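You operate a simulated robot arm through the tools that you are given. There is no shell and no other tool. Be economical: measure what you need, move in short steps, check, and stop when the job is done.

You run a simulated robot arm. Do the job below in one go: nothing can be reset, and whatever is moved stays where it is left.

TASK
Start the pump against the shut grey cart valve, then feed head two.
Fine: red cart valve opened before the start; after it open the grey one, then blue valve two.

Only the result counts: the job must be done as asked and must still hold three seconds after the hand-in. Knocking over, shifting, dropping, spilling or breaking anything else fails it.

THE ROBOT
A 7-joint arm with a four-finger gripper on a trunk, on a base that drives. Base frame: it is fixed to the floor where the robot stands at the start and does not move with it; the origin is under the middle of the robot, x ahead of it, y to its left, z up. Lengths are in cm, angles in degrees, forces in N, time in s.
Its first joint turns from -69.0 to 172.0 degrees. Places, roughly: black cart valve handle [80, 10, 40]; blue valve handle one [60, -20, 50]; blue valve handle two [50, -50, 50]; fill tube two [-170, 40, 130]; green pump button [60, -30, 70]; grey cart valve handle [80, -10, 80]; orange tap handle [70, 60, 30]; pump panel [80, -10, 50]; red cart valve handle [70, -10, 50]; yellow tap handle [90, 50, 90]. Payload 3.67 kg.
The tool frame sits at the grasp point between the pads (the TCP): z along the fingers, y along the line on which they close. The tips reach 2.8 cm beyond it. The gripper opens to 11.2 cm. The gripper's body begins 7.3 cm behind the TCP.
Orientation is that of the tool frame in the base frame, as [roll, pitch, yaw] about the fixed x, y, z axes, in that order (R = Rz(yaw) Ry(pitch) Rx(roll)). With the fingers straight down and closing along the base's y, the tool's x points along the base's -x, its y along +y and its z along -z.

THE INTERFACE
- The arm moves only by the tool play_rows. Its argument "commands" is a list that holds one entry, the list of rows, each a list of 7 numbers: the shift along the tool's x, y, z in units of 50 mm (1.0 is 50 mm), then the turn, a rotation vector about the tool's x, y, z in units of 6 degrees (1.0 is 6 degrees), then the finger opening in mm, from 0 to 112. In form: [[[tx, ty, tz, rx, ry, rz, fingers], ...]]. A call has 1 to 8 rows; each row shifts and turns the commanded pose from where the row before left it, along the tool's axes as they then stand. A call with a number of a shift or a turn outside -1 to 1 is refused whole. Rows are played at 5 a second. More than 5 cm and 8.6 degrees between two rows, or a gripper value outside its range, and nothing of the call is played. Where a pose cannot be reached the arm comes as near as it can. A force on the tool above 70 N (or 10 N above the force at the start of the call, whichever is more), or a blocked arm, ends the call early, and 0.2 s more pass. The fingers move at their own pace and stop on an object; they squeeze with about 24 N. The grip force told is the motor's: it shows also when the fingers shut on nothing. Time passes only in rows, and 0.2 s behind the last, so rows that do not move let the fingers close. It gives the time, the measured TCP pose, the force on the tool (base axes), the opening and the grip force at its end, in the units of the frame above (readings bear some noise), with the torque about the TCP (base axes, N m) and any sound that the robot's microphone picked up, and new pictures: "views" is both (left out), scene, wrist or none.
- Cameras (640 x 400 px; columns grow to the right, rows downward): "scene" is now at [14.68, -3.08, 110.81]; the picture's right is [-0.26, -0.97, 0.00], its down [-0.45, 0.11, -0.89] and it looks along [0.86, -0.23, -0.46] (base axes); focal length 214 px, centre (320, 200). "wrist" rides on the gripper at [6, -1.8, -10.4] in the tool frame; the picture's right is [0.29, 0.96, 0.00], its down [-0.80, 0.24, -0.55] and it looks along [-0.53, 0.16, 0.83] (tool axes); focal length 234 px, centre (320, 200). There is no depth. A picture from a camera that has moved, and an enlarged one, comes with that camera's place and axes in the base frame and with its lens.
- lift_body(by): slides the trunk up (or, below 0, down) by that many cm; the arm and the scene camera ride with it, the base frame stays. It gives what a move gives, with no picture.
- roll_base(legs): drives the robot by 1 to 6 legs, each [ahead, turn to the left] in cm and degrees, along the robot's own axes; the way and the turn of a leg run together, so that a leg with both is an arc; at most 150 cm and 180 degrees a leg. The arm and the cameras ride along, it lands a little off, and it stops where it bumps. It gives what a move gives, and a new picture of the scene camera.
- aim_head(pan, tilt): turns the head with the scene camera to pan (to the left, within 86 degrees either way) and tilt (down, from -29 to 69), counted from straight ahead of the robot. It gives what a move gives, and a new picture of the scene camera.
- enlarge(camera, box): a new picture of the part [left, top, right, bottom] of that camera's present view, enlarged. The clock stands still meanwhile.
- job_done(): hands the job in; it is judged then, once.

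Work in short steps. Places have to be worked out from the pictures, the camera data and where the tool is seen: move nearer, look again, correct. Check each grasp and each placing, and mend what went wrong. You have 120 turns and 260 pictures in all, those below and enlarged ones among them. Open the gripper and draw the arm clear of the work before you hand the job in, unless the task says otherwise; then end with one line.

The tools are called after ">>>" by a JSON object that holds its "name" and its "arguments". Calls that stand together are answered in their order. play_rows: Moves the arm, as the interface text tells. Its arguments: {"type":"object","properties":{"commands":{"type":"array","items":{"type":"array","items":{"type":"array","items":{"type":"number"}}}},"views":{"type":"string","enum":["both","scene","wrist","none"]}},"required":["commands"]} The other tools are called the same way: lift_body (by) slides the trunk up or down; roll_base (legs) drives the base; aim_head (pan, tilt) turns the head that bears the scene camera; enlarge (camera, box) takes an enlarged picture of a part of a camera's view; job_done () hands the job in.

At the start:

```text
time: 0.0
tool_pos: [84.46, -24.79, 101.4]
tool_rot: [179.9, -0.1, -180.0]
wrist_force: [-0.1, 0.0, 0.3]
wrist_torque: [0.02, -0.02, 0.03]
width: 11.2
grip_force: 0.1
trunk travel left (down, up): [-22.5, 61.5]
robot x, y, heading: [-0.02, -0.79, -0.4]
head pan, tilt: [-14.9, 27.2]
```

scene: 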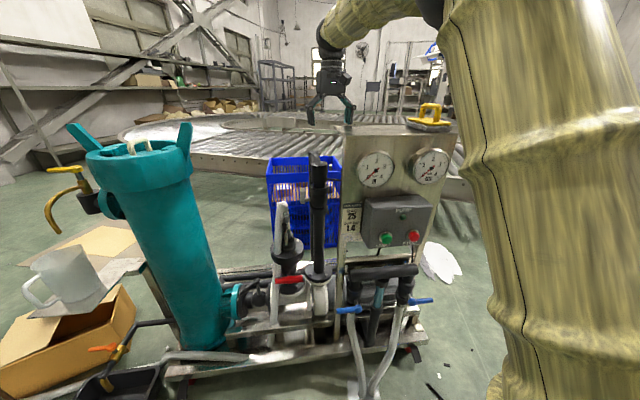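
wrist: 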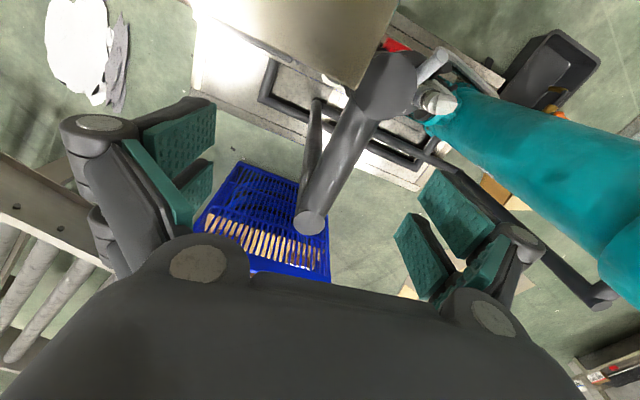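

The scene shows a pump cart with a panel, a red handle, blue handles and a grey handle. I'll enlarge for details.

>>> {"name": "enlarge", "arguments": {"camera": "scene", "box": [220, 140, 340, 215]}}

>>> {"name": "enlarge", "arguments": {"camera": "scene", "box": [220, 240, 444, 380]}}

>>> {"name": "enlarge", "arguments": {"camera": "scene", "box": [330, 120, 474, 270]}}

```text
5.33 times, centred on (280, 178) of scene
camera zoom: at [14.68, -3.08, 110.81], right [-0.26, -0.97, 0.0], down [-0.45, 0.11, -0.89], along [0.86, -0.23, -0.46], focal length 1144 px, centre (533, 320)
```

zoom: 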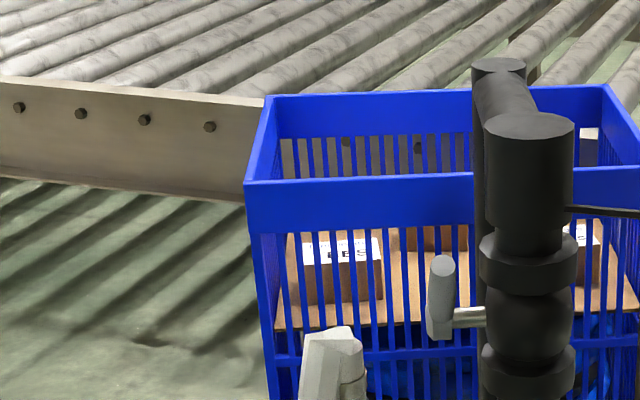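

```text
2.86 times, centred on (332, 310) of scene
camera zoom: at [14.68, -3.08, 110.81], right [-0.26, -0.97, 0.0], down [-0.45, 0.11, -0.89], along [0.86, -0.23, -0.46], focal length 613 px, centre (286, -114)
```

zoom: 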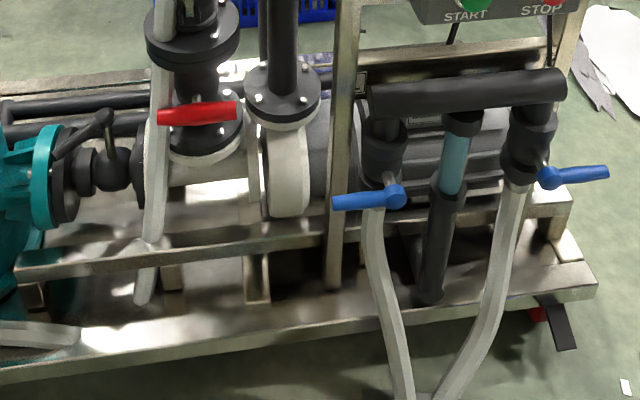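

```text
2.67 times, centred on (402, 195) of scene
camera zoom: at [14.68, -3.08, 110.81], right [-0.26, -0.97, 0.0], down [-0.45, 0.11, -0.89], along [0.86, -0.23, -0.46], focal length 572 px, centre (101, 213)
```

zoom: 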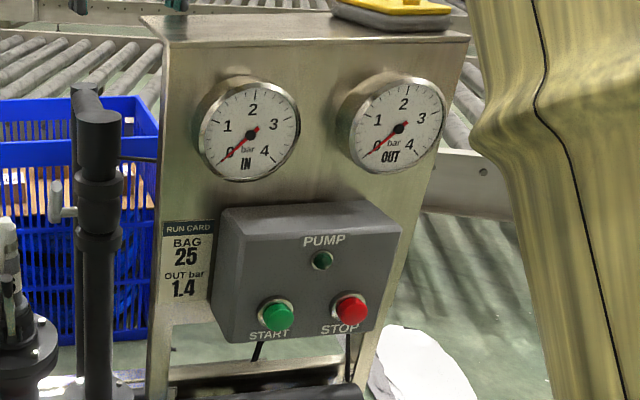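

I'll look closer at each handle to judge its stem and current position.

>>> {"name": "enlarge", "arguments": {"camera": "scene", "box": [232, 200, 332, 320]}}

>>> {"name": "enlarge", "arguments": {"camera": "scene", "box": [325, 260, 445, 335]}}

>>> {"name": "enlarge", "arguments": {"camera": "scene", "box": [285, 145, 345, 183]}}

>>> {"name": "enlarge", "arguments": {"camera": "wrist", "box": [280, 20, 480, 240]}}

```text
3.33 times, centred on (282, 260) of scene
camera zoom: at [14.68, -3.08, 110.81], right [-0.26, -0.97, 0.0], down [-0.45, 0.11, -0.89], along [0.86, -0.23, -0.46], focal length 715 px, centre (447, 0)
```

zoom: 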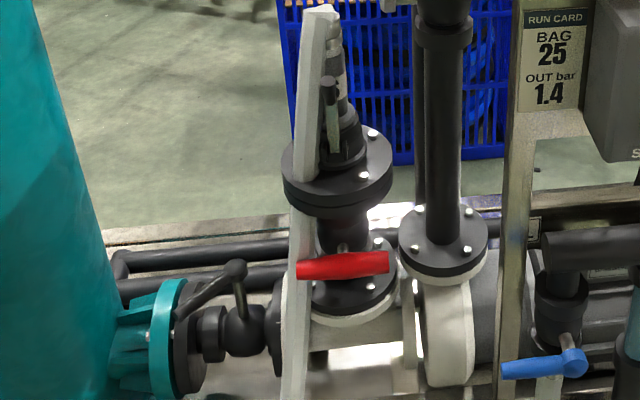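

```text
5.33 times, centred on (385, 298) of scene
camera zoom: at [14.68, -3.08, 110.81], right [-0.26, -0.97, 0.0], down [-0.45, 0.11, -0.89], along [0.86, -0.23, -0.46], focal length 1144 px, centre (-27, -320)
```

zoom: 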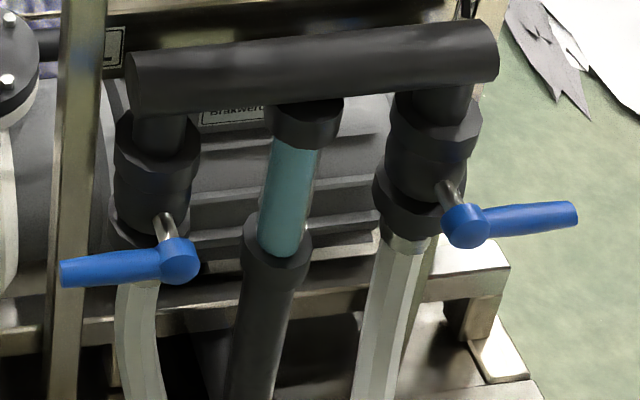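

```text
10.53 times, centred on (315, 164) of scene
camera zoom: at [14.68, -3.08, 110.81], right [-0.26, -0.97, 0.0], down [-0.45, 0.11, -0.89], along [0.86, -0.23, -0.46], focal length 2258 px, centre (373, 579)
```

zoom: 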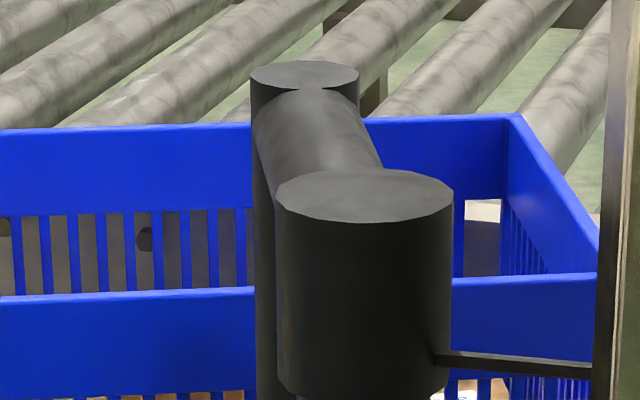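

```text
1.82 times, centred on (380, 130) of wrist
camera zoom: at [78.67, -26.49, 111.83], right [-0.29, 0.96, 0.0], down [0.8, 0.24, 0.55], along [0.53, 0.16, -0.83], focal length 426 px, centre (211, 327)
```

zoom: 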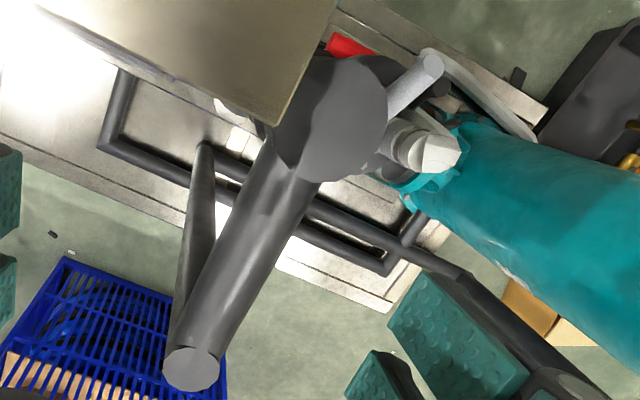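

The grey handle's attitude matters: I'll enlarge it in both cameras.

>>> {"name": "enlarge", "arguments": {"camera": "scene", "box": [292, 180, 332, 210]}}

>>> {"name": "enlarge", "arguments": {"camera": "wrist", "box": [370, 30, 450, 90]}}

```text
13.33 times, centred on (312, 195) of scene
camera zoom: at [14.68, -3.08, 110.81], right [-0.26, -0.97, 0.0], down [-0.45, 0.11, -0.89], along [0.86, -0.23, -0.46], focal length 2860 px, centre (427, 267)
```

zoom: 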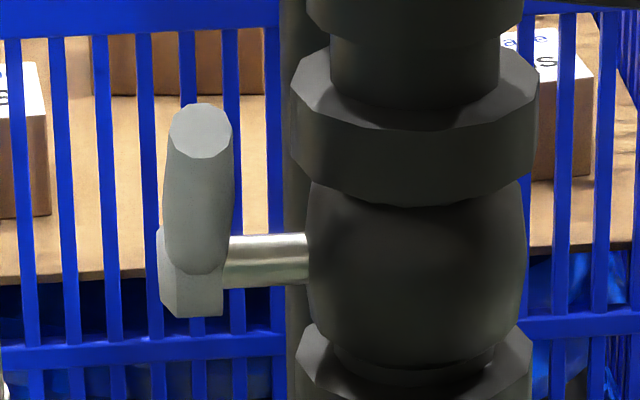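

```text
6.67 times, centred on (410, 60) of wrist
camera zoom: at [78.67, -26.49, 111.83], right [-0.29, 0.96, 0.0], down [0.8, 0.24, 0.55], along [0.53, 0.16, -0.83], focal length 1561 px, centre (-280, 1133)
```

zoom: 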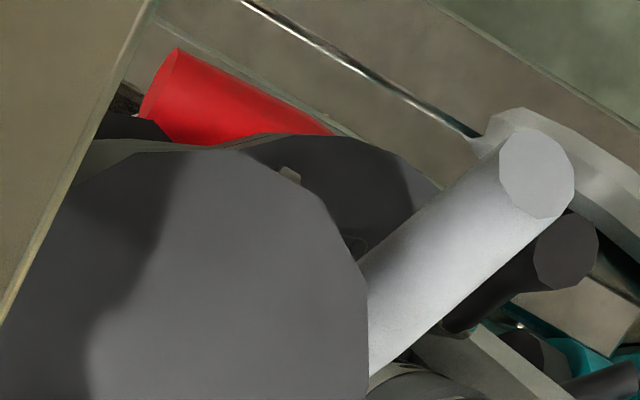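

Triangulating the two views puts the grey handle's tip near (76,-14,82.5) and its hub near (82,-14,75). It looks tilted about 45°, so not fully shut. I'll pull the arm back and tilt it to get a closer view of the front.

>>> {"name": "play_rows", "arguments": {"commands": [[[1, 0, 0, 0, 0, 0, 112], [1, 0, 0, 0, 0, 0, 112], [1, 0, 0, 0, 0, 0, 112], [1, 0, 0, 0, 0, 0, 112], [1, 0, 0, 0, 0, 0, 112], [1, 0, 0, 0, 0, 0, 112], [1, 0, 0, 0, 0, 0, 112], [0.6, 0, 0, 0, 0, 0, 112]]], "views": "none"}}

>>> {"name": "play_rows", "arguments": {"commands": [[[0, 0.5, 0, 0, -1, 0, 112], [0, 0.5, 0, 0, -1, 0, 112], [0, 0.5, 0, 0, -1, 0, 112], [0, 0.5, 0, 0, -1, 0, 112], [0, 0.5, 0, 0, -1, 0, 112], [0, 0.5, 0, 0, -1, 0, 112], [0, 0, 0, 0, 0, 0, 112]]]}}

```text
time: 1.1
tool_pos: [62.49, -31.38, 100.82]
tool_rot: [167.8, 0.5, 178.0]
wrist_force: [-15.9, 31.2, 54.7]
wrist_torque: [2.34, -0.72, 0.91]
width: 10.86
grip_force: 0.0
out of reach, approached as far as the arm can: row 5
trunk travel left (down, up): [-22.5, 61.5]
robot x, y, heading: [-0.09, -1.02, 0.2]
head pan, tilt: [-14.9, 27.2]
stopped in row 5: the force on the tool passed its limit at 138 N (the readings are from after the stop); the commanded pose is now the measured one
```

```text
time: 1.4
tool_pos: [62.3, -31.95, 100.57]
tool_rot: [165.9, 1.8, 177.5]
wrist_force: [-5.3, 28.0, 44.1]
wrist_torque: [1.1, -0.61, 0.39]
width: 10.78
grip_force: 0.1
trunk travel left (down, up): [-22.5, 61.5]
robot x, y, heading: [-0.33, -0.6, 0.5]
head pan, tilt: [-14.9, 27.2]
stopped in row 1: the force on the tool passed its limit at 95 N (the readings are from after the stop); the commanded pose is now the measured one
camera scene: at [14.56, -2.77, 110.77], right [-0.22, -0.97, 0.0], down [-0.46, 0.1, -0.88], along [0.86, -0.2, -0.47], focal length 214 px, centre (320, 200)
camera wrist: at [55.82, -35.98, 110.13], right [-0.25, 0.94, 0.22], down [0.78, 0.06, 0.62], along [0.57, 0.33, -0.75], focal length 234 px, centre (320, 200)
```

scene: 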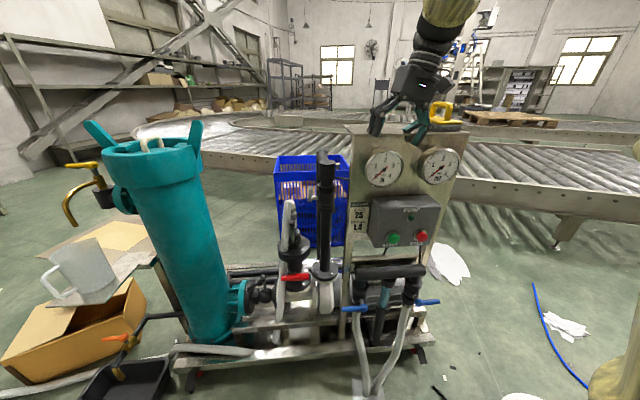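
wrist: 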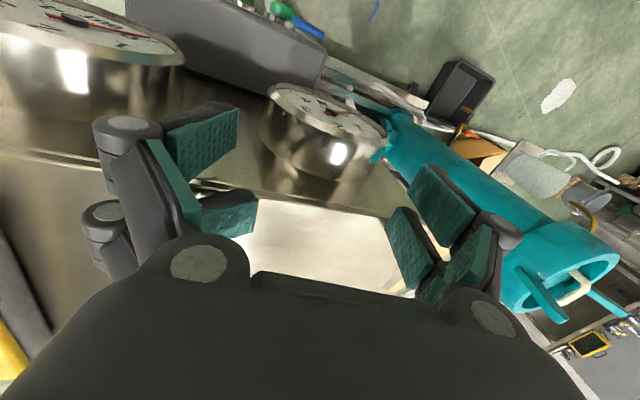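

The tool dragged on the panel top. I'm raising the trunk to come clear.

>>> {"name": "lift_body", "arguments": {"by": 15}}

>>> {"name": "aim_head", "arguments": {"pan": -20, "tilt": 35}}

>>> {"name": "enlarge", "arguments": {"camera": "wrist", "box": [0, 0, 640, 400]}}

```text
time: 3.1
tool_pos: [62.39, -32.32, 115.2]
tool_rot: [165.9, 1.4, 177.3]
wrist_force: [0.7, 0.6, 0.4]
wrist_torque: [-0.01, -0.01, 0.0]
width: 11.18
grip_force: 0.1
trunk travel left (down, up): [-37.5, 46.5]
robot x, y, heading: [-0.1, -0.73, 0.1]
head pan, tilt: [-14.9, 27.2]
```

```text
time: 3.8
tool_pos: [62.27, -32.31, 115.12]
tool_rot: [165.8, 1.5, 177.3]
wrist_force: [-1.4, -0.2, -0.7]
wrist_torque: [0.0, -0.02, 0.02]
width: 11.21
grip_force: 0.1
trunk travel left (down, up): [-37.5, 46.5]
robot x, y, heading: [-0.21, -0.55, 0.2]
head pan, tilt: [-20.0, 35.0]
camera scene: at [15.01, -2.9, 125.73], right [-0.22, -0.97, 0.0], down [-0.46, 0.1, -0.88], along [0.86, -0.2, -0.47], focal length 214 px, centre (320, 200)
```

scene: 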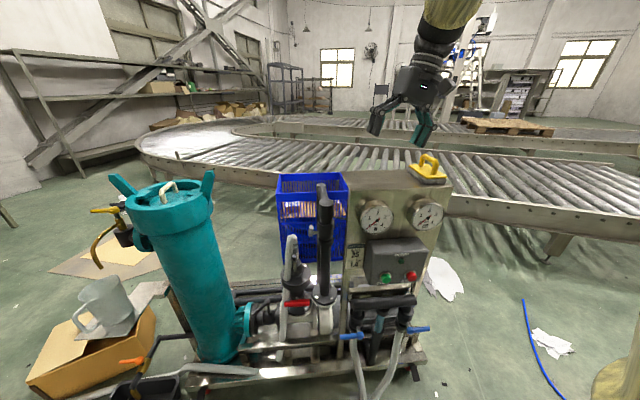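

```text
1.00 times, centred on (320, 200) of wrist (not enlarged: the box is as wide or as high as the picture)
camera zoom: at [55.98, -36.23, 124.69], right [-0.25, 0.94, 0.23], down [0.79, 0.06, 0.61], along [0.57, 0.33, -0.76], focal length 234 px, centre (320, 200)
```

zoom: 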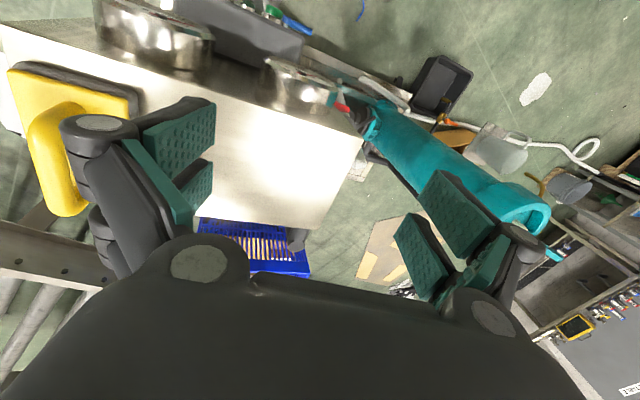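

Contact is released, the cart and the item on top look unmoved. The arm lacks room this close, so I'll back the base up 20 cm.

>>> {"name": "roll_base", "arguments": {"legs": [[-20, 0]]}}

>>> {"name": "play_rows", "arguments": {"commands": [[[0, 0, 0, 1, -1, 0, 112], [0, 0, 0, 1, -1, 0, 112], [0, 0, 0, 0.4, -1, 0, 112], [0, 0, 0, 0, -1, 0, 112], [0, 0, 0, 0, -1, 0, 112], [0, 0, 0, 0, -1, 0, 112], [0, 0, 0, 0, 0, 0, 112]]]}}

```text
time: 5.4
tool_pos: [42.07, -31.53, 115.88]
tool_rot: [167.0, 1.9, 177.5]
wrist_force: [0.5, 1.1, 1.3]
wrist_torque: [-0.01, -0.04, 0.0]
width: 11.23
grip_force: 0.0
trunk travel left (down, up): [-37.5, 46.5]
robot x, y, heading: [-20.12, -1.07, -0.1]
head pan, tilt: [-20.0, 35.0]
camera scene: at [-7.49, -2.73, 124.79], right [-0.34, -0.94, 0.01], down [-0.54, 0.19, -0.82], along [0.77, -0.28, -0.57], focal length 214 px, centre (320, 200)
```

scene: 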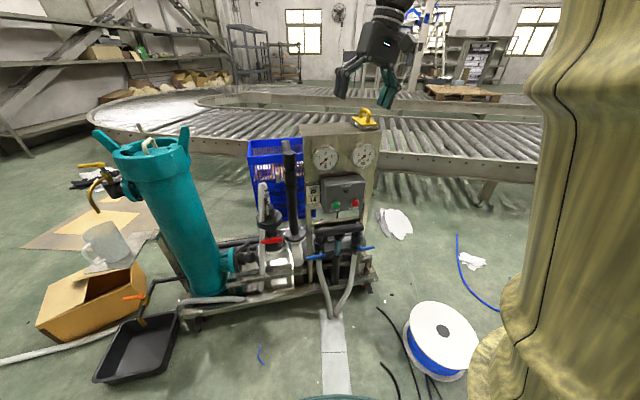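

```text
time: 6.2
tool_pos: [44.07, -38.2, 111.24]
tool_rot: [169.9, 12.9, 171.5]
wrist_force: [2.0, 0.5, -0.7]
wrist_torque: [0.0, 0.04, -0.01]
width: 11.18
grip_force: 0.1
out of reach, approached as far as the arm can: row 3
trunk travel left (down, up): [-37.5, 46.5]
robot x, y, heading: [-20.27, -1.03, 0.1]
head pan, tilt: [-20.0, 35.0]
stopped in row 3: the arm was blocked; the commanded pose is now the measured one
camera scene: at [-7.94, -4.0, 124.77], right [-0.33, -0.94, 0.0], down [-0.54, 0.19, -0.82], along [0.78, -0.27, -0.57], focal length 214 px, centre (320, 200)
camera wrist: at [35.73, -40.54, 119.54], right [-0.18, 0.98, 0.1], down [0.66, 0.04, 0.75], along [0.73, 0.2, -0.65], focal length 234 px, centre (320, 200)
```

scene: 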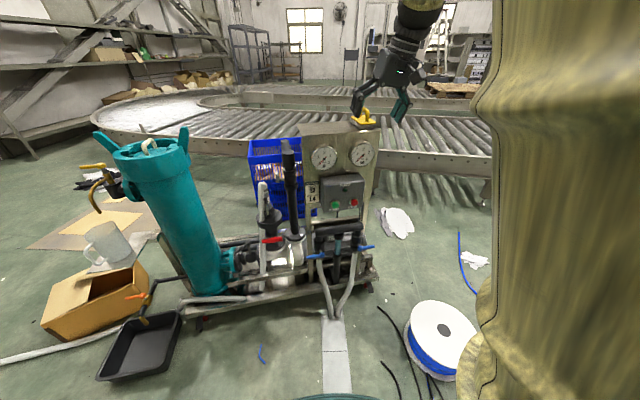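
wrist: 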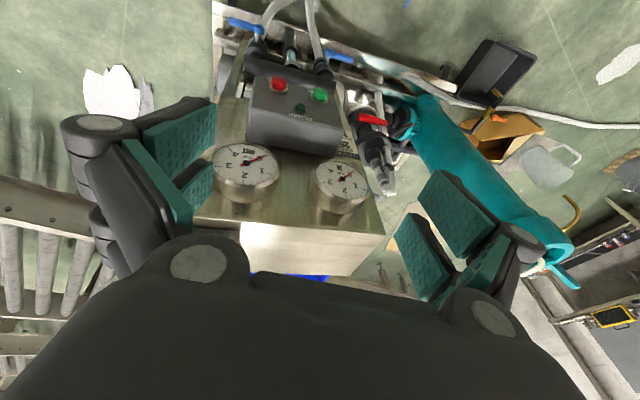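

The arm seems folded against the first joint's right limit (work lies on the robot's right). I'll turn the base right so that the work lies to its left.

>>> {"name": "roll_base", "arguments": {"legs": [[0, -55]]}}

>>> {"name": "aim_head", "arguments": {"pan": 40, "tilt": 35}}

```text
time: 9.0
tool_pos: [-15.37, -75.81, 110.17]
tool_rot: [168.6, 12.1, 115.6]
wrist_force: [-0.7, -1.3, -2.0]
wrist_torque: [0.17, -0.1, 0.02]
width: 11.2
grip_force: 0.1
trunk travel left (down, up): [-37.5, 46.5]
robot x, y, heading: [-20.03, -0.98, -55.5]
head pan, tilt: [-20.0, 35.0]
camera scene: at [-16.93, -15.42, 124.51], right [-0.97, -0.25, -0.02], down [-0.14, 0.57, -0.81], along [0.22, -0.78, -0.59], focal length 214 px, centre (320, 200)
```

scene: 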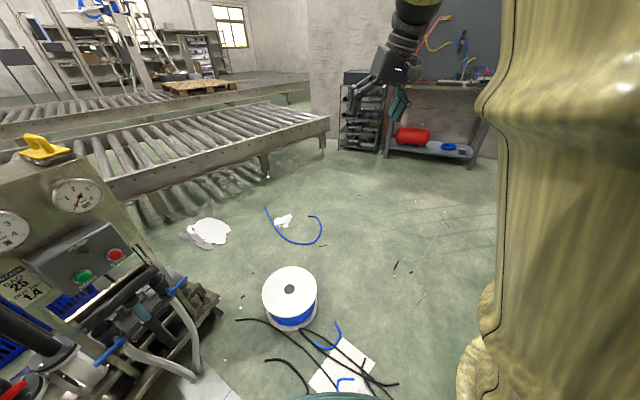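

```text
time: 10.3
tool_pos: [-13.9, -74.52, 110.58]
tool_rot: [169.5, 12.2, 115.7]
wrist_force: [-1.0, -0.8, 1.0]
wrist_torque: [0.02, -0.01, 0.0]
width: 11.19
grip_force: 0.0
trunk travel left (down, up): [-37.5, 46.5]
robot x, y, heading: [-19.97, -0.99, -55.5]
head pan, tilt: [40.0, 35.0]
camera scene: at [-17.28, -15.05, 124.7], right [-0.98, -0.2, -0.02], down [-0.1, 0.56, -0.82], along [0.17, -0.8, -0.57], focal length 214 px, centre (320, 200)
```

scene: 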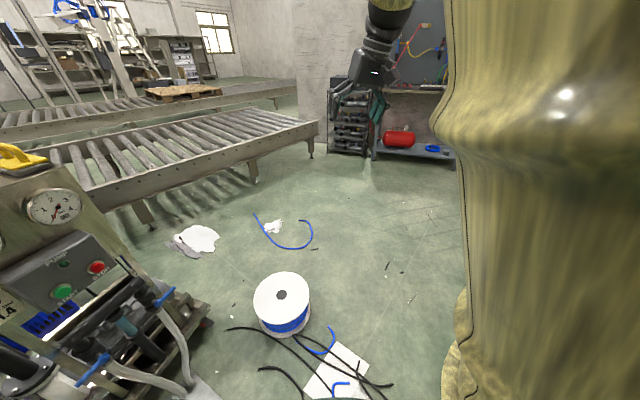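

The head needs a refresh. I'll swing the arm toward the work, staying high above it.

>>> {"name": "play_rows", "arguments": {"commands": [[[0, 1, 0, 0, 0, -1, 112], [0.1, 1, 0, 0, 0, -1, 112], [0.2, 0.95, 0, 0, 0, -1, 112], [0.3, 0.9, 0, 0, 0, -1, 112], [0.2, 0.5, 0, 0, 0, -1, 112], [0, 0, 0, 0, 0, -1, 112], [0, 0, 0, 0, 0, -1, 112], [0, 0, 0, 0, 0, -1, 112]]], "views": "both"}}

```text
refused: row 2 steps farther than a row can; nothing moved
```

Row length must stay within 5 cm; I'm correcting it.

>>> {"name": "play_rows", "arguments": {"commands": [[[0, 0.95, 0, 0, 0, -1, 112], [-0.1, 0.94, 0, 0, 0, -1, 112], [-0.2, 0.93, 0, 0, 0, -1, 112], [-0.3, 0.9, 0, 0, 0, -1, 112], [-0.38, 0.86, 0, 0, 0, -1, 112], [-0.48, 0.82, 0, 0, 0, -1, 112], [-0.55, 0.77, 0, 0, 0, -1, 112], [0, 0, 0, 0, 0, -1, 112]]], "views": "both"}}

```text
time: 12.3
tool_pos: [14.08, -66.39, 116.6]
tool_rot: [175.1, 19.3, 161.5]
wrist_force: [0.6, -0.7, -0.2]
wrist_torque: [-0.02, 0.02, 0.06]
width: 11.18
grip_force: 0.0
out of reach, approached as far as the arm can: row 3, 4, 5, 6
trunk travel left (down, up): [-37.5, 46.5]
robot x, y, heading: [-20.11, -1.35, -55.7]
head pan, tilt: [40.0, 35.0]
stopped in row 8: the arm was blocked; the commanded pose is now the measured one
camera scene: at [-17.91, -15.19, 124.9], right [-0.99, -0.11, -0.01], down [-0.05, 0.55, -0.83], along [0.1, -0.83, -0.55], focal length 214 px, centre (320, 200)
camera wrist: at [4.77, -66.1, 124.34], right [0.02, 1.0, -0.02], down [0.6, 0.0, 0.8], along [0.8, -0.03, -0.6], focal length 234 px, centre (320, 200)
```

scene: 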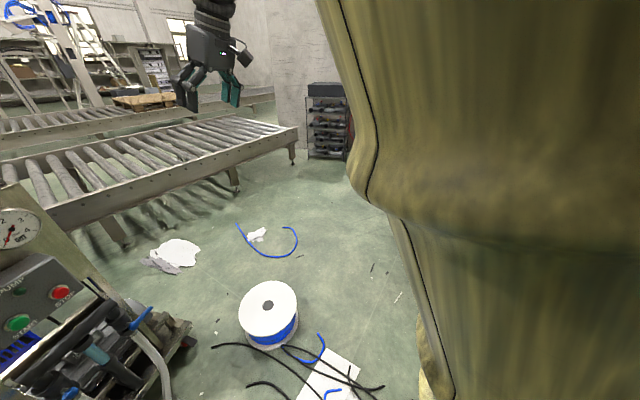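
wrist: 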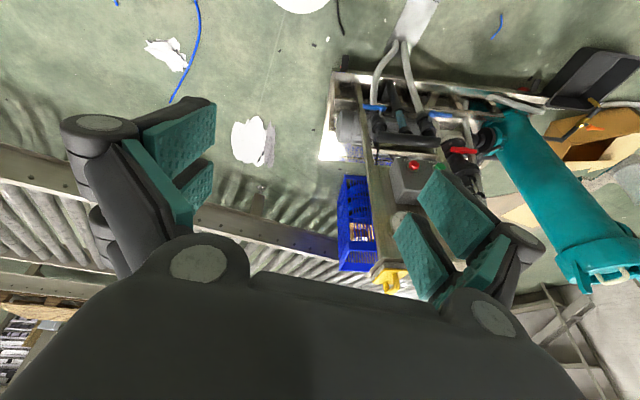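

The head's view doesn't match its reported pan; I'll command it again and check.

>>> {"name": "aim_head", "arguments": {"pan": 45, "tilt": 35}}

>>> {"name": "play_rows", "arguments": {"commands": [[[0, 0, 0, 0, 0, 0, 112], [0, 0, 0, 0, 0, 0, 112], [0, 0, 0, 0, 0, 0, 112], [0, 0, 0, 0, 0, 0, 112]]], "views": "scene"}}

```text
time: 13.0
tool_pos: [13.86, -66.56, 116.63]
tool_rot: [175.1, 19.3, 161.4]
wrist_force: [0.2, -0.4, 0.4]
wrist_torque: [0.01, 0.03, 0.0]
width: 11.2
grip_force: 0.1
trunk travel left (down, up): [-37.5, 46.5]
robot x, y, heading: [-20.25, -0.79, -55.4]
head pan, tilt: [45.0, 35.0]
camera scene: at [-18.05, -15.22, 124.91], right [-0.99, -0.11, -0.01], down [-0.05, 0.55, -0.83], along [0.1, -0.83, -0.55], focal length 214 px, centre (320, 200)
```

scene: 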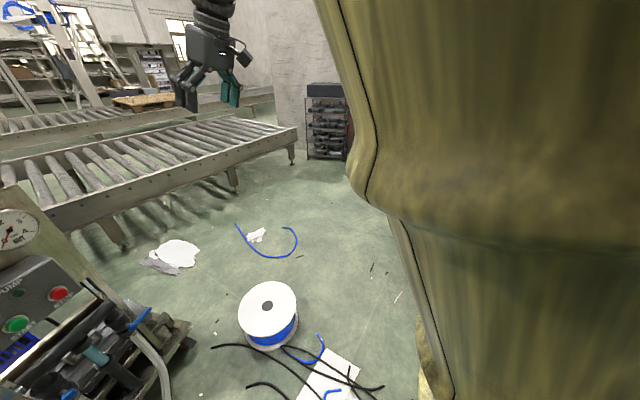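

```text
time: 14.0
tool_pos: [13.87, -66.5, 116.61]
tool_rot: [175.0, 19.3, 161.3]
wrist_force: [-0.4, -0.2, -0.9]
wrist_torque: [-0.02, -0.01, -0.05]
width: 11.17
grip_force: 0.2
trunk travel left (down, up): [-37.5, 46.5]
robot x, y, heading: [-20.07, -1.14, -55.4]
head pan, tilt: [45.0, 35.0]
camera scene: at [-18.08, -15.22, 124.92], right [-0.99, -0.11, -0.01], down [-0.05, 0.55, -0.83], along [0.1, -0.83, -0.55], focal length 214 px, centre (320, 200)
```

scene: 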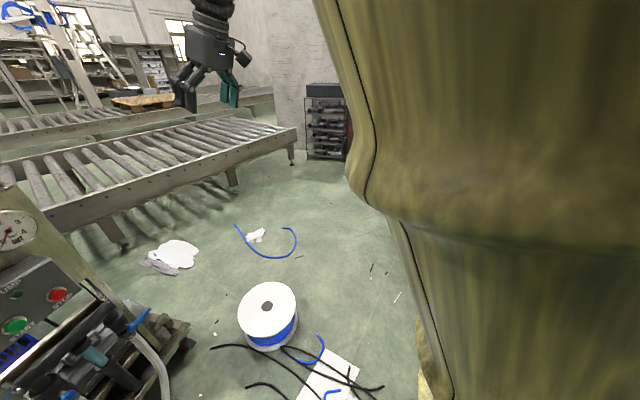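

The head appears stuck, maybe pressed by the arm. I'll test with another target.

>>> {"name": "aim_head", "arguments": {"pan": -40, "tilt": 20}}

>>> {"name": "play_rows", "arguments": {"commands": [[[0, 0, 0, 0, 0, 0, 112], [0, 0, 0, 0, 0, 0, 112], [0, 0, 0, 0, 0, 0, 112]]], "views": "scene"}}

```text
time: 15.6
tool_pos: [13.67, -66.48, 116.99]
tool_rot: [175.3, 19.5, 161.3]
wrist_force: [0.5, 0.0, 0.0]
wrist_torque: [-0.02, 0.02, 0.01]
width: 11.22
grip_force: 0.0
trunk travel left (down, up): [-37.5, 46.5]
robot x, y, heading: [-20.36, -0.96, -55.6]
head pan, tilt: [-40.0, 20.0]
camera scene: at [-19.97, -15.65, 126.97], right [-1.0, 0.1, -0.01], down [0.05, 0.35, -0.94], along [-0.09, -0.93, -0.35], focal length 214 px, centre (320, 200)
```

scene: 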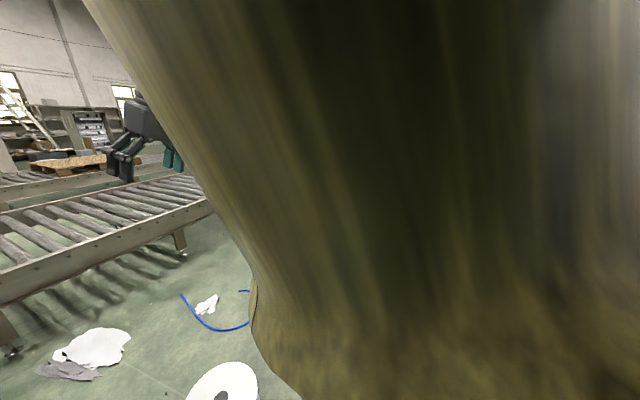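

```text
time: 16.4
tool_pos: [13.76, -66.33, 117.12]
tool_rot: [175.4, 19.5, 161.5]
wrist_force: [-0.4, 1.6, -0.4]
wrist_torque: [-0.03, 0.0, 0.04]
width: 11.19
grip_force: 0.0
trunk travel left (down, up): [-37.5, 46.5]
robot x, y, heading: [-20.3, -0.85, -55.3]
head pan, tilt: [-40.0, 20.0]
camera scene: at [-19.97, -15.65, 126.97], right [-1.0, 0.1, -0.01], down [0.05, 0.35, -0.94], along [-0.09, -0.93, -0.35], focal length 214 px, centre (320, 200)
```

scene: 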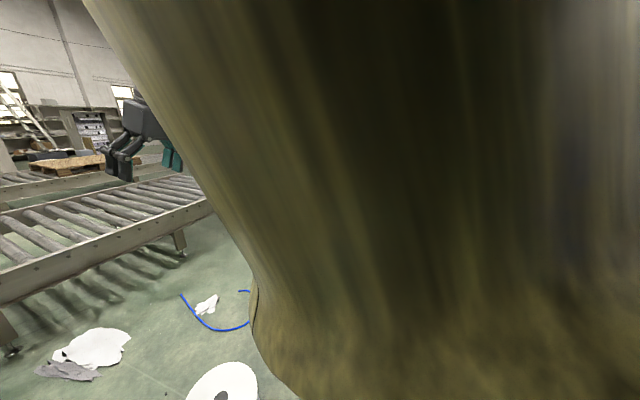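

Head turns right but not left, so the folded upper arm presses on it. I'll stretch the arm outward, high over the work, to free it.

>>> {"name": "play_rows", "arguments": {"commands": [[[-0.73, 0.57, 0.3, 0, 0, 0, 112], [-0.73, 0.57, 0.3, 0, 0, 0, 112], [-0.73, 0.57, 0.3, 0, 0, 0, 112], [-0.73, 0.57, 0.3, 0, 0, 0, 112], [-0.73, 0.57, 0.3, 0, 0, 0, 112], [-0.73, 0.57, 0.3, 0, 0, 0, 112], [-0.73, 0.57, 0.3, 0, 0, 0, 112], [-0.73, 0.57, 0.3, 0, 0, 0, 112]]], "views": "none"}}

>>> {"name": "aim_head", "arguments": {"pan": 40, "tilt": 35}}

```text
time: 18.4
tool_pos: [46.26, -61.52, 122.12]
tool_rot: [170.6, 22.6, 154.4]
wrist_force: [0.8, -0.5, 0.4]
wrist_torque: [0.0, 0.01, 0.01]
width: 11.19
grip_force: 0.1
trunk travel left (down, up): [-37.5, 46.5]
robot x, y, heading: [-20.12, -0.69, -55.6]
head pan, tilt: [-40.0, 20.0]
stopped in row 8: the arm was blocked; the commanded pose is now the measured one
```

```text
time: 19.9
tool_pos: [46.3, -61.74, 121.27]
tool_rot: [170.7, 22.0, 154.5]
wrist_force: [-0.1, 0.3, -0.2]
wrist_torque: [-0.01, -0.04, -0.02]
width: 11.21
grip_force: 0.0
trunk travel left (down, up): [-37.5, 46.5]
robot x, y, heading: [-20.08, -0.62, -55.3]
head pan, tilt: [40.0, 35.0]
camera scene: at [-10.54, -8.74, 124.78], right [-0.27, -0.96, -0.01], down [-0.54, 0.16, -0.83], along [0.8, -0.22, -0.56], focal length 214 px, centre (320, 200)
```

scene: 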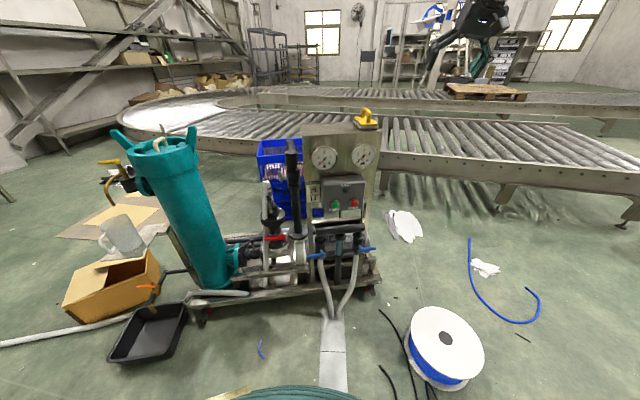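

The head is free and the view is clear. Next I lower the tool in front of the cart, correcting its yaw on the way.

>>> {"name": "play_rows", "arguments": {"commands": [[[0.63, -0.1, 0.74, 0.1, 0.1, -0.4, 112], [0.63, -0.1, 0.74, 0.1, 0.1, -0.4, 112], [0.63, -0.1, 0.74, 0.1, 0.1, -0.4, 112], [0.63, -0.1, 0.74, 0.1, 0.1, -0.4, 112], [0.63, -0.1, 0.74, 0.1, 0.1, -0.4, 112], [0.63, -0.1, 0.74, 0.1, 0, -0.3, 112], [0.63, -0.1, 0.74, 0, 0, -0.3, 112], [0, 0, 0, 0, 0, 0, 112]]], "views": "both"}}

```text
time: 21.7
tool_pos: [36.06, -58.68, 88.98]
tool_rot: [-178.7, 19.6, 172.9]
wrist_force: [-0.5, -0.6, 1.0]
wrist_torque: [-0.01, 0.0, -0.03]
width: 11.18
grip_force: 0.0
trunk travel left (down, up): [-37.5, 46.5]
robot x, y, heading: [-20.14, -0.75, -55.7]
head pan, tilt: [40.0, 35.0]
camera scene: at [-10.53, -8.69, 124.78], right [-0.27, -0.96, -0.01], down [-0.54, 0.16, -0.83], along [0.8, -0.21, -0.56], focal length 214 px, centre (320, 200)
camera wrist: at [26.98, -59.05, 96.76], right [-0.14, 0.98, -0.12], down [0.59, 0.18, 0.78], along [0.79, 0.04, -0.61], focal length 234 px, centre (320, 200)
```

scene: 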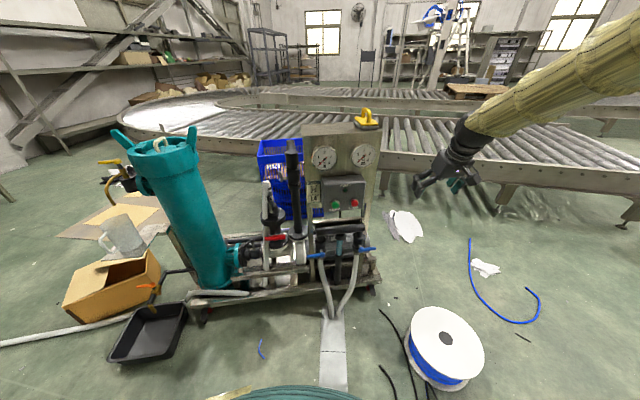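
wrist: 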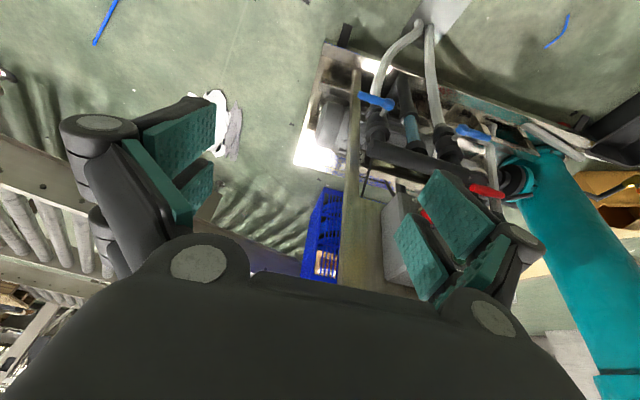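

Full motion worked. Now I slide left in front of the cart, pitching the tool forward for a closer look.

>>> {"name": "play_rows", "arguments": {"commands": [[[0, 0.8, 0, 0, -0.6, 0, 60], [0, 0.8, 0, 0, -0.6, 0, 60], [0, 0.8, 0, 0, -0.6, 0, 60], [0, 0.8, 0, 0, -0.6, 0, 60], [0, 0.8, 0, 0, -0.6, 0, 60], [0, 0.8, 0, 0, -0.6, 0, 60], [0, 0.8, 0, 0, -0.6, 0, 60], [0, 0.0, 0, 0, 0, 0, 60]]], "views": "both"}}

```text
time: 23.7
tool_pos: [40.78, -32.69, 91.78]
tool_rot: [177.2, 47.4, 167.8]
wrist_force: [-0.6, -0.2, -0.4]
wrist_torque: [-0.02, 0.0, 0.0]
width: 6.0
grip_force: 0.2
trunk travel left (down, up): [-37.5, 46.5]
robot x, y, heading: [-19.83, -0.97, -55.7]
head pan, tilt: [40.0, 35.0]
stopped in row 8: the arm was blocked; the commanded pose is now the measured one
camera scene: at [-10.47, -8.66, 124.78], right [-0.27, -0.96, -0.01], down [-0.54, 0.16, -0.82], along [0.8, -0.21, -0.57], focal length 214 px, centre (320, 200)
camera wrist: at [29.05, -32.5, 94.32], right [-0.03, 0.98, -0.18], down [0.17, 0.18, 0.97], along [0.99, 0.0, -0.17], focal length 234 px, centre (320, 200)
```

scene: 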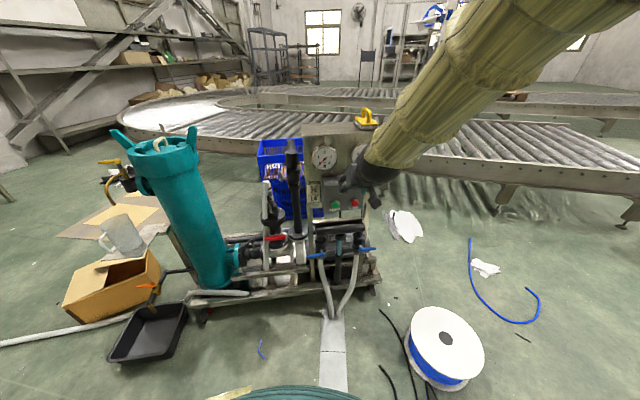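
wrist: 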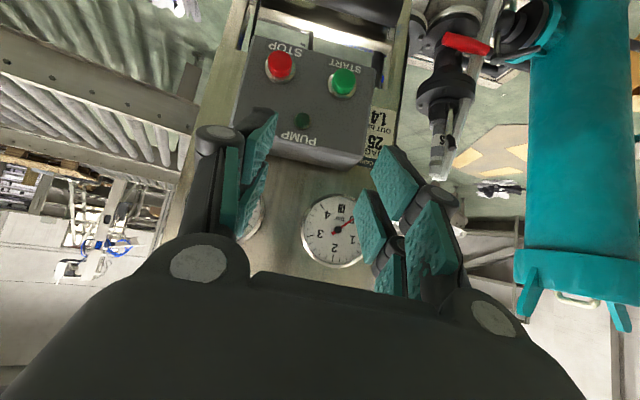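

Good frontal view of the panel. I'll lower the trunk 20 cm to face the valves and buttons.

>>> {"name": "lift_body", "arguments": {"by": -20}}

>>> {"name": "enlarge", "arguments": {"camera": "wrist", "box": [0, 0, 640, 400]}}

>>> {"name": "enlarge", "arguments": {"camera": "scene", "box": [220, 100, 420, 300]}}

```text
time: 25.9
tool_pos: [40.73, -32.34, 71.6]
tool_rot: [177.5, 47.4, 168.6]
wrist_force: [-0.2, -0.8, 0.0]
wrist_torque: [-0.02, 0.0, 0.02]
width: 6.03
grip_force: 0.1
trunk travel left (down, up): [-17.5, 66.5]
robot x, y, heading: [-20.3, -1.02, -55.6]
head pan, tilt: [40.0, 35.0]
```

```text
1.00 times, centred on (320, 200) of wrist (not enlarged: the box is as wide or as high as the picture)
camera zoom: at [29.06, -32.19, 74.27], right [-0.03, 0.98, -0.18], down [0.17, 0.19, 0.97], along [0.99, 0.0, -0.17], focal length 234 px, centre (320, 200)
```

zoom: 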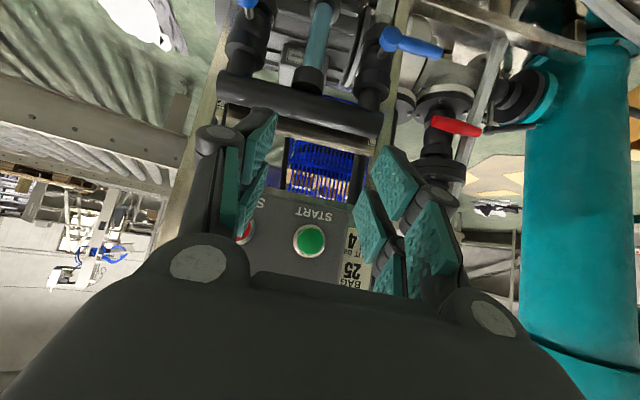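

```text
2.00 times, centred on (320, 200) of scene
camera zoom: at [-10.26, -8.52, 104.79], right [-0.27, -0.96, -0.01], down [-0.54, 0.16, -0.83], along [0.8, -0.21, -0.56], focal length 429 px, centre (320, 200)
```

zoom: 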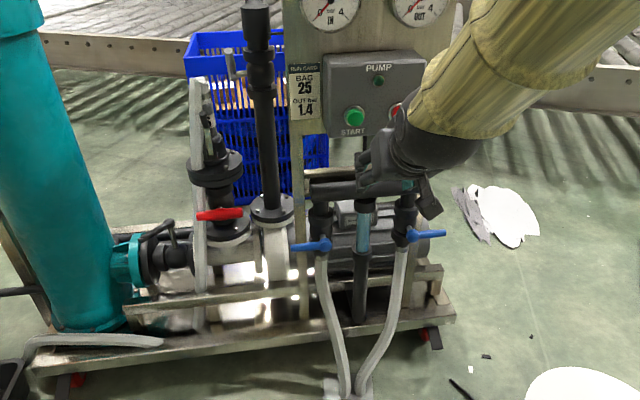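

I'll zoom in on the red, blue and grey handles in the current views.

>>> {"name": "enlarge", "arguments": {"camera": "wrist", "box": [380, 60, 540, 200]}}

>>> {"name": "enlarge", "arguments": {"camera": "scene", "box": [240, 105, 310, 150]}}

>>> {"name": "enlarge", "arguments": {"camera": "scene", "box": [240, 170, 320, 240]}}

>>> {"name": "enlarge", "arguments": {"camera": "scene", "box": [300, 180, 400, 240]}}

```text
2.86 times, centred on (460, 130) of wrist
camera zoom: at [29.06, -32.19, 74.27], right [-0.03, 0.98, -0.18], down [0.17, 0.19, 0.97], along [0.99, 0.0, -0.17], focal length 669 px, centre (-80, 400)
```

zoom: 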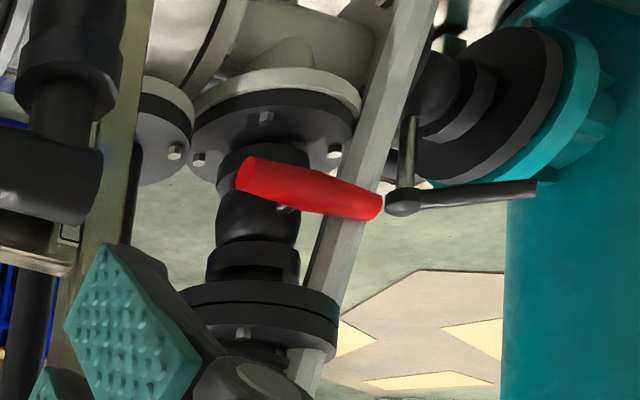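

```text
8.89 times, centred on (275, 128) of scene
camera zoom: at [-10.26, -8.52, 104.79], right [-0.27, -0.96, -0.01], down [-0.54, 0.16, -0.83], along [0.8, -0.21, -0.56], focal length 1906 px, centre (720, 844)
```

zoom: 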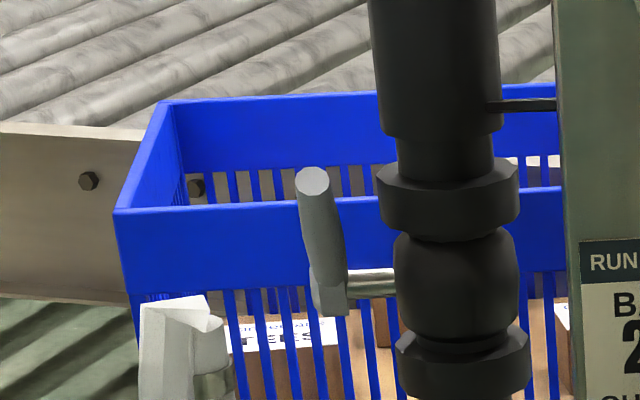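

```text
5.71 times, centred on (280, 205) of scene
camera zoom: at [-10.26, -8.52, 104.79], right [-0.27, -0.96, -0.01], down [-0.54, 0.16, -0.83], along [0.8, -0.21, -0.56], focal length 1226 px, centre (549, 171)
```

zoom: 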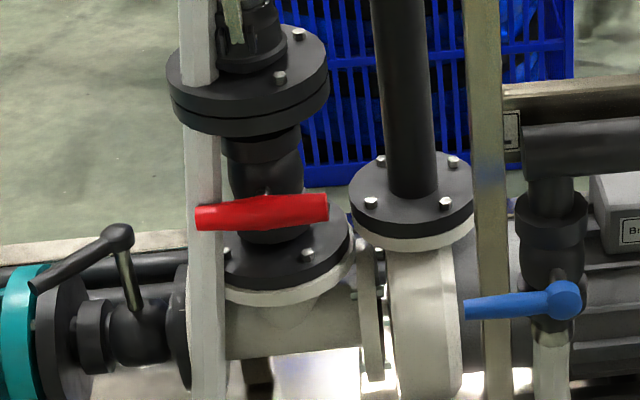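

```text
6.40 times, centred on (350, 210) of scene
camera zoom: at [-10.26, -8.52, 104.79], right [-0.27, -0.96, -0.01], down [-0.54, 0.16, -0.83], along [0.8, -0.21, -0.56], focal length 1373 px, centre (128, 136)
```

zoom: 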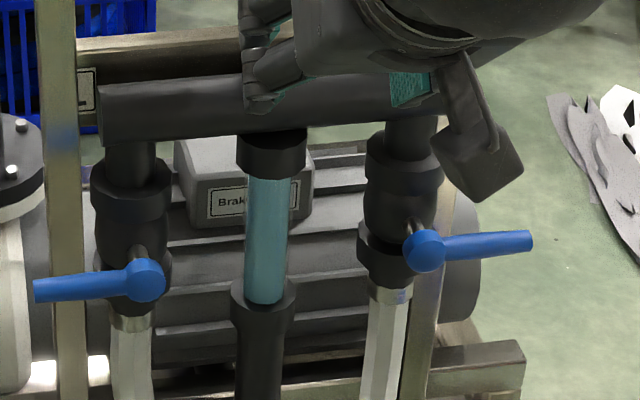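

Triangulated: green button ≈(57,-32.7,74.4), red T-bar centre ≈(75,-6.4,45.5), blue two hub ≈(52.8,-45,47.7) with its tip at y≈-52. The grey hub is ≈(80.6,-14,76) with its tip at (75,-13.6,82.8), so it is half open and must be shut first. I'll close the fingers and rise to approach it.

>>> {"name": "play_rows", "arguments": {"commands": [[[-0.36, 0.62, -0.64, 0, 0, 0, 0], [-0.36, 0.62, -0.64, 0, 0, 0, 0], [-0.36, 0.62, -0.64, 0, 0, 0, 0], [-0.36, 0.62, -0.64, 0, 0, 0, 0], [-0.36, 0.62, -0.64, 0, 0, 0, 0], [-0.36, 0.62, -0.64, 0, 0, 0, 0], [0, 0, 0, 0, 0, 0, 0]]], "views": "both"}}

```text
time: 27.5
tool_pos: [37.5, -12.95, 90.79]
tool_rot: [179.2, 46.1, 170.3]
wrist_force: [-0.8, 1.2, -0.9]
wrist_torque: [-0.02, 0.02, -0.01]
width: 0.0
grip_force: 23.4
out of reach, approached as far as the arm can: row 2
trunk travel left (down, up): [-17.5, 66.5]
robot x, y, heading: [-20.07, -0.83, -55.3]
head pan, tilt: [40.0, 35.0]
camera scene: at [-10.27, -8.5, 104.78], right [-0.27, -0.96, -0.01], down [-0.54, 0.16, -0.83], along [0.8, -0.21, -0.56], focal length 214 px, centre (320, 200)
camera wrist: at [25.82, -12.86, 93.7], right [-0.04, 0.98, -0.2], down [0.19, 0.2, 0.96], along [0.98, 0.01, -0.19], focal length 234 px, centre (320, 200)
```

scene: 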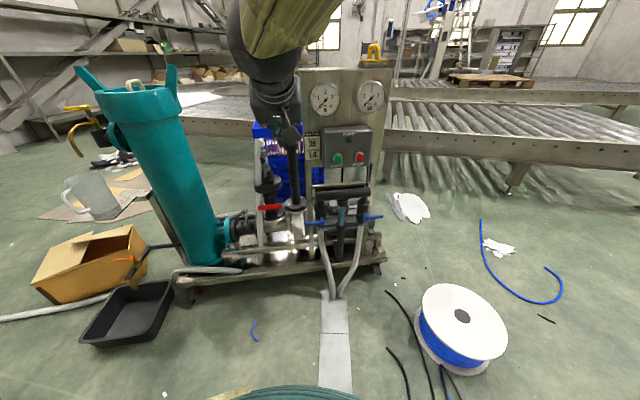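
wrist: 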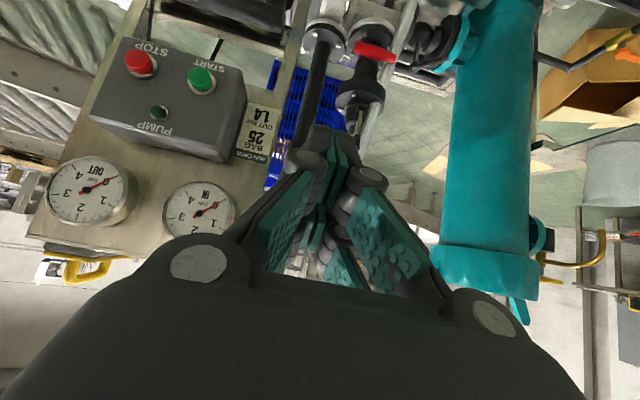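

Now I advance over the grey handle at height about 91.

>>> {"name": "play_rows", "arguments": {"commands": [[[-0.62, 0.14, 0.605, 0, 0, 0, 0], [-0.62, 0.14, 0.605, 0, 0, 0, 0], [-0.62, 0.14, 0.605, 0, 0, 0, 0], [-0.62, 0.14, 0.605, 0, 0, 0, 0], [-0.62, 0.14, 0.605, 0, 0, 0, 0], [-0.62, 0.14, 0.605, 0, 0, 0, 0], [-0.62, 0.14, 0.605, 0, 0, 0, 0], [-0.5, 0.14, 0.5, 0, 0, 0, 0]]], "views": "both"}}

```text
time: 28.9
tool_pos: [55.5, -21.49, 112.01]
tool_rot: [173.6, 55.3, 158.1]
wrist_force: [0.4, -0.7, -0.5]
wrist_torque: [-0.04, 0.02, -0.01]
width: 0.02
grip_force: 23.9
out of reach, approached as far as the arm can: row 6
trunk travel left (down, up): [-17.5, 66.5]
robot x, y, heading: [-19.99, -1.12, -55.4]
head pan, tilt: [40.0, 35.0]
stopped in row 6: the arm was blocked; the commanded pose is now the measured one
camera scene: at [-10.22, -8.57, 104.76], right [-0.27, -0.96, -0.01], down [-0.54, 0.16, -0.82], along [0.8, -0.21, -0.57], focal length 214 px, centre (320, 200)
camera wrist: at [43.69, -19.9, 112.94], right [0.12, 0.98, -0.18], down [0.05, 0.17, 0.98], along [0.99, -0.13, -0.03], focal length 234 px, centre (320, 200)
```

scene: 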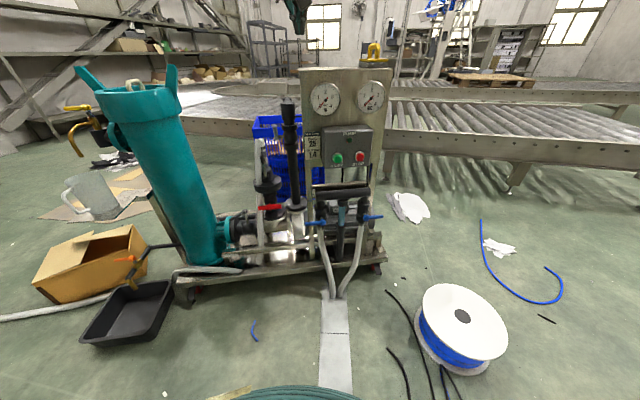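
wrist: 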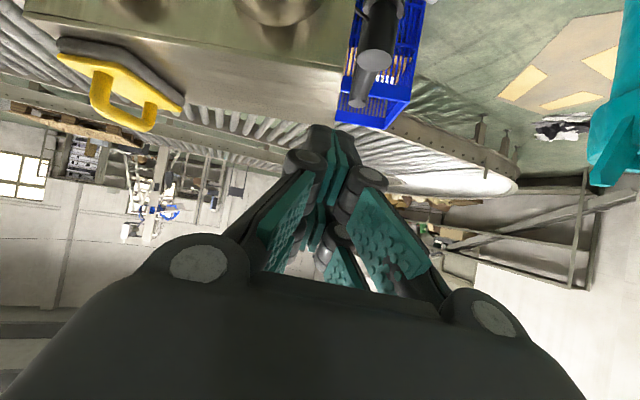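

The arm crowds the head when the work is far to the left. A heading of about -25° should suit it better, so I withdraw the arm to the right first, at height.

>>> {"name": "play_rows", "arguments": {"commands": [[[-0.06, -0.95, -0.1, 0, 0, 0, 0], [-0.06, -0.95, -0.1, 0, 0, 0, 0], [-0.06, -0.95, -0.1, 0, 0, 0, 0], [-0.06, -0.95, -0.1, 0, 0, 0, 0], [-0.06, -0.95, -0.1, 0, 0, 0, 0], [-0.06, -0.95, -0.1, 0, 0, 0, 0], [-0.06, -0.95, -0.1, 0, 0, 0, 0], [0, 0, 0, 0, 0, 0, 0]]], "views": "none"}}

>>> {"name": "lift_body", "arguments": {"by": 5}}

```text
time: 30.7
tool_pos: [45.82, -51.05, 112.16]
tool_rot: [175.9, 54.3, 161.1]
wrist_force: [0.1, -0.3, -0.4]
wrist_torque: [0.05, 0.0, 0.01]
width: 0.0
grip_force: 23.7
trunk travel left (down, up): [-17.5, 66.5]
robot x, y, heading: [-20.06, -0.84, -55.4]
head pan, tilt: [40.0, 35.0]
```

```text
time: 31.6
tool_pos: [45.68, -51.01, 117.07]
tool_rot: [175.7, 54.1, 160.8]
wrist_force: [0.4, -0.2, -0.9]
wrist_torque: [0.0, -0.01, -0.01]
width: 0.0
grip_force: 23.7
trunk travel left (down, up): [-22.5, 61.5]
robot x, y, heading: [-19.88, -1.13, -55.5]
head pan, tilt: [40.0, 35.0]
```

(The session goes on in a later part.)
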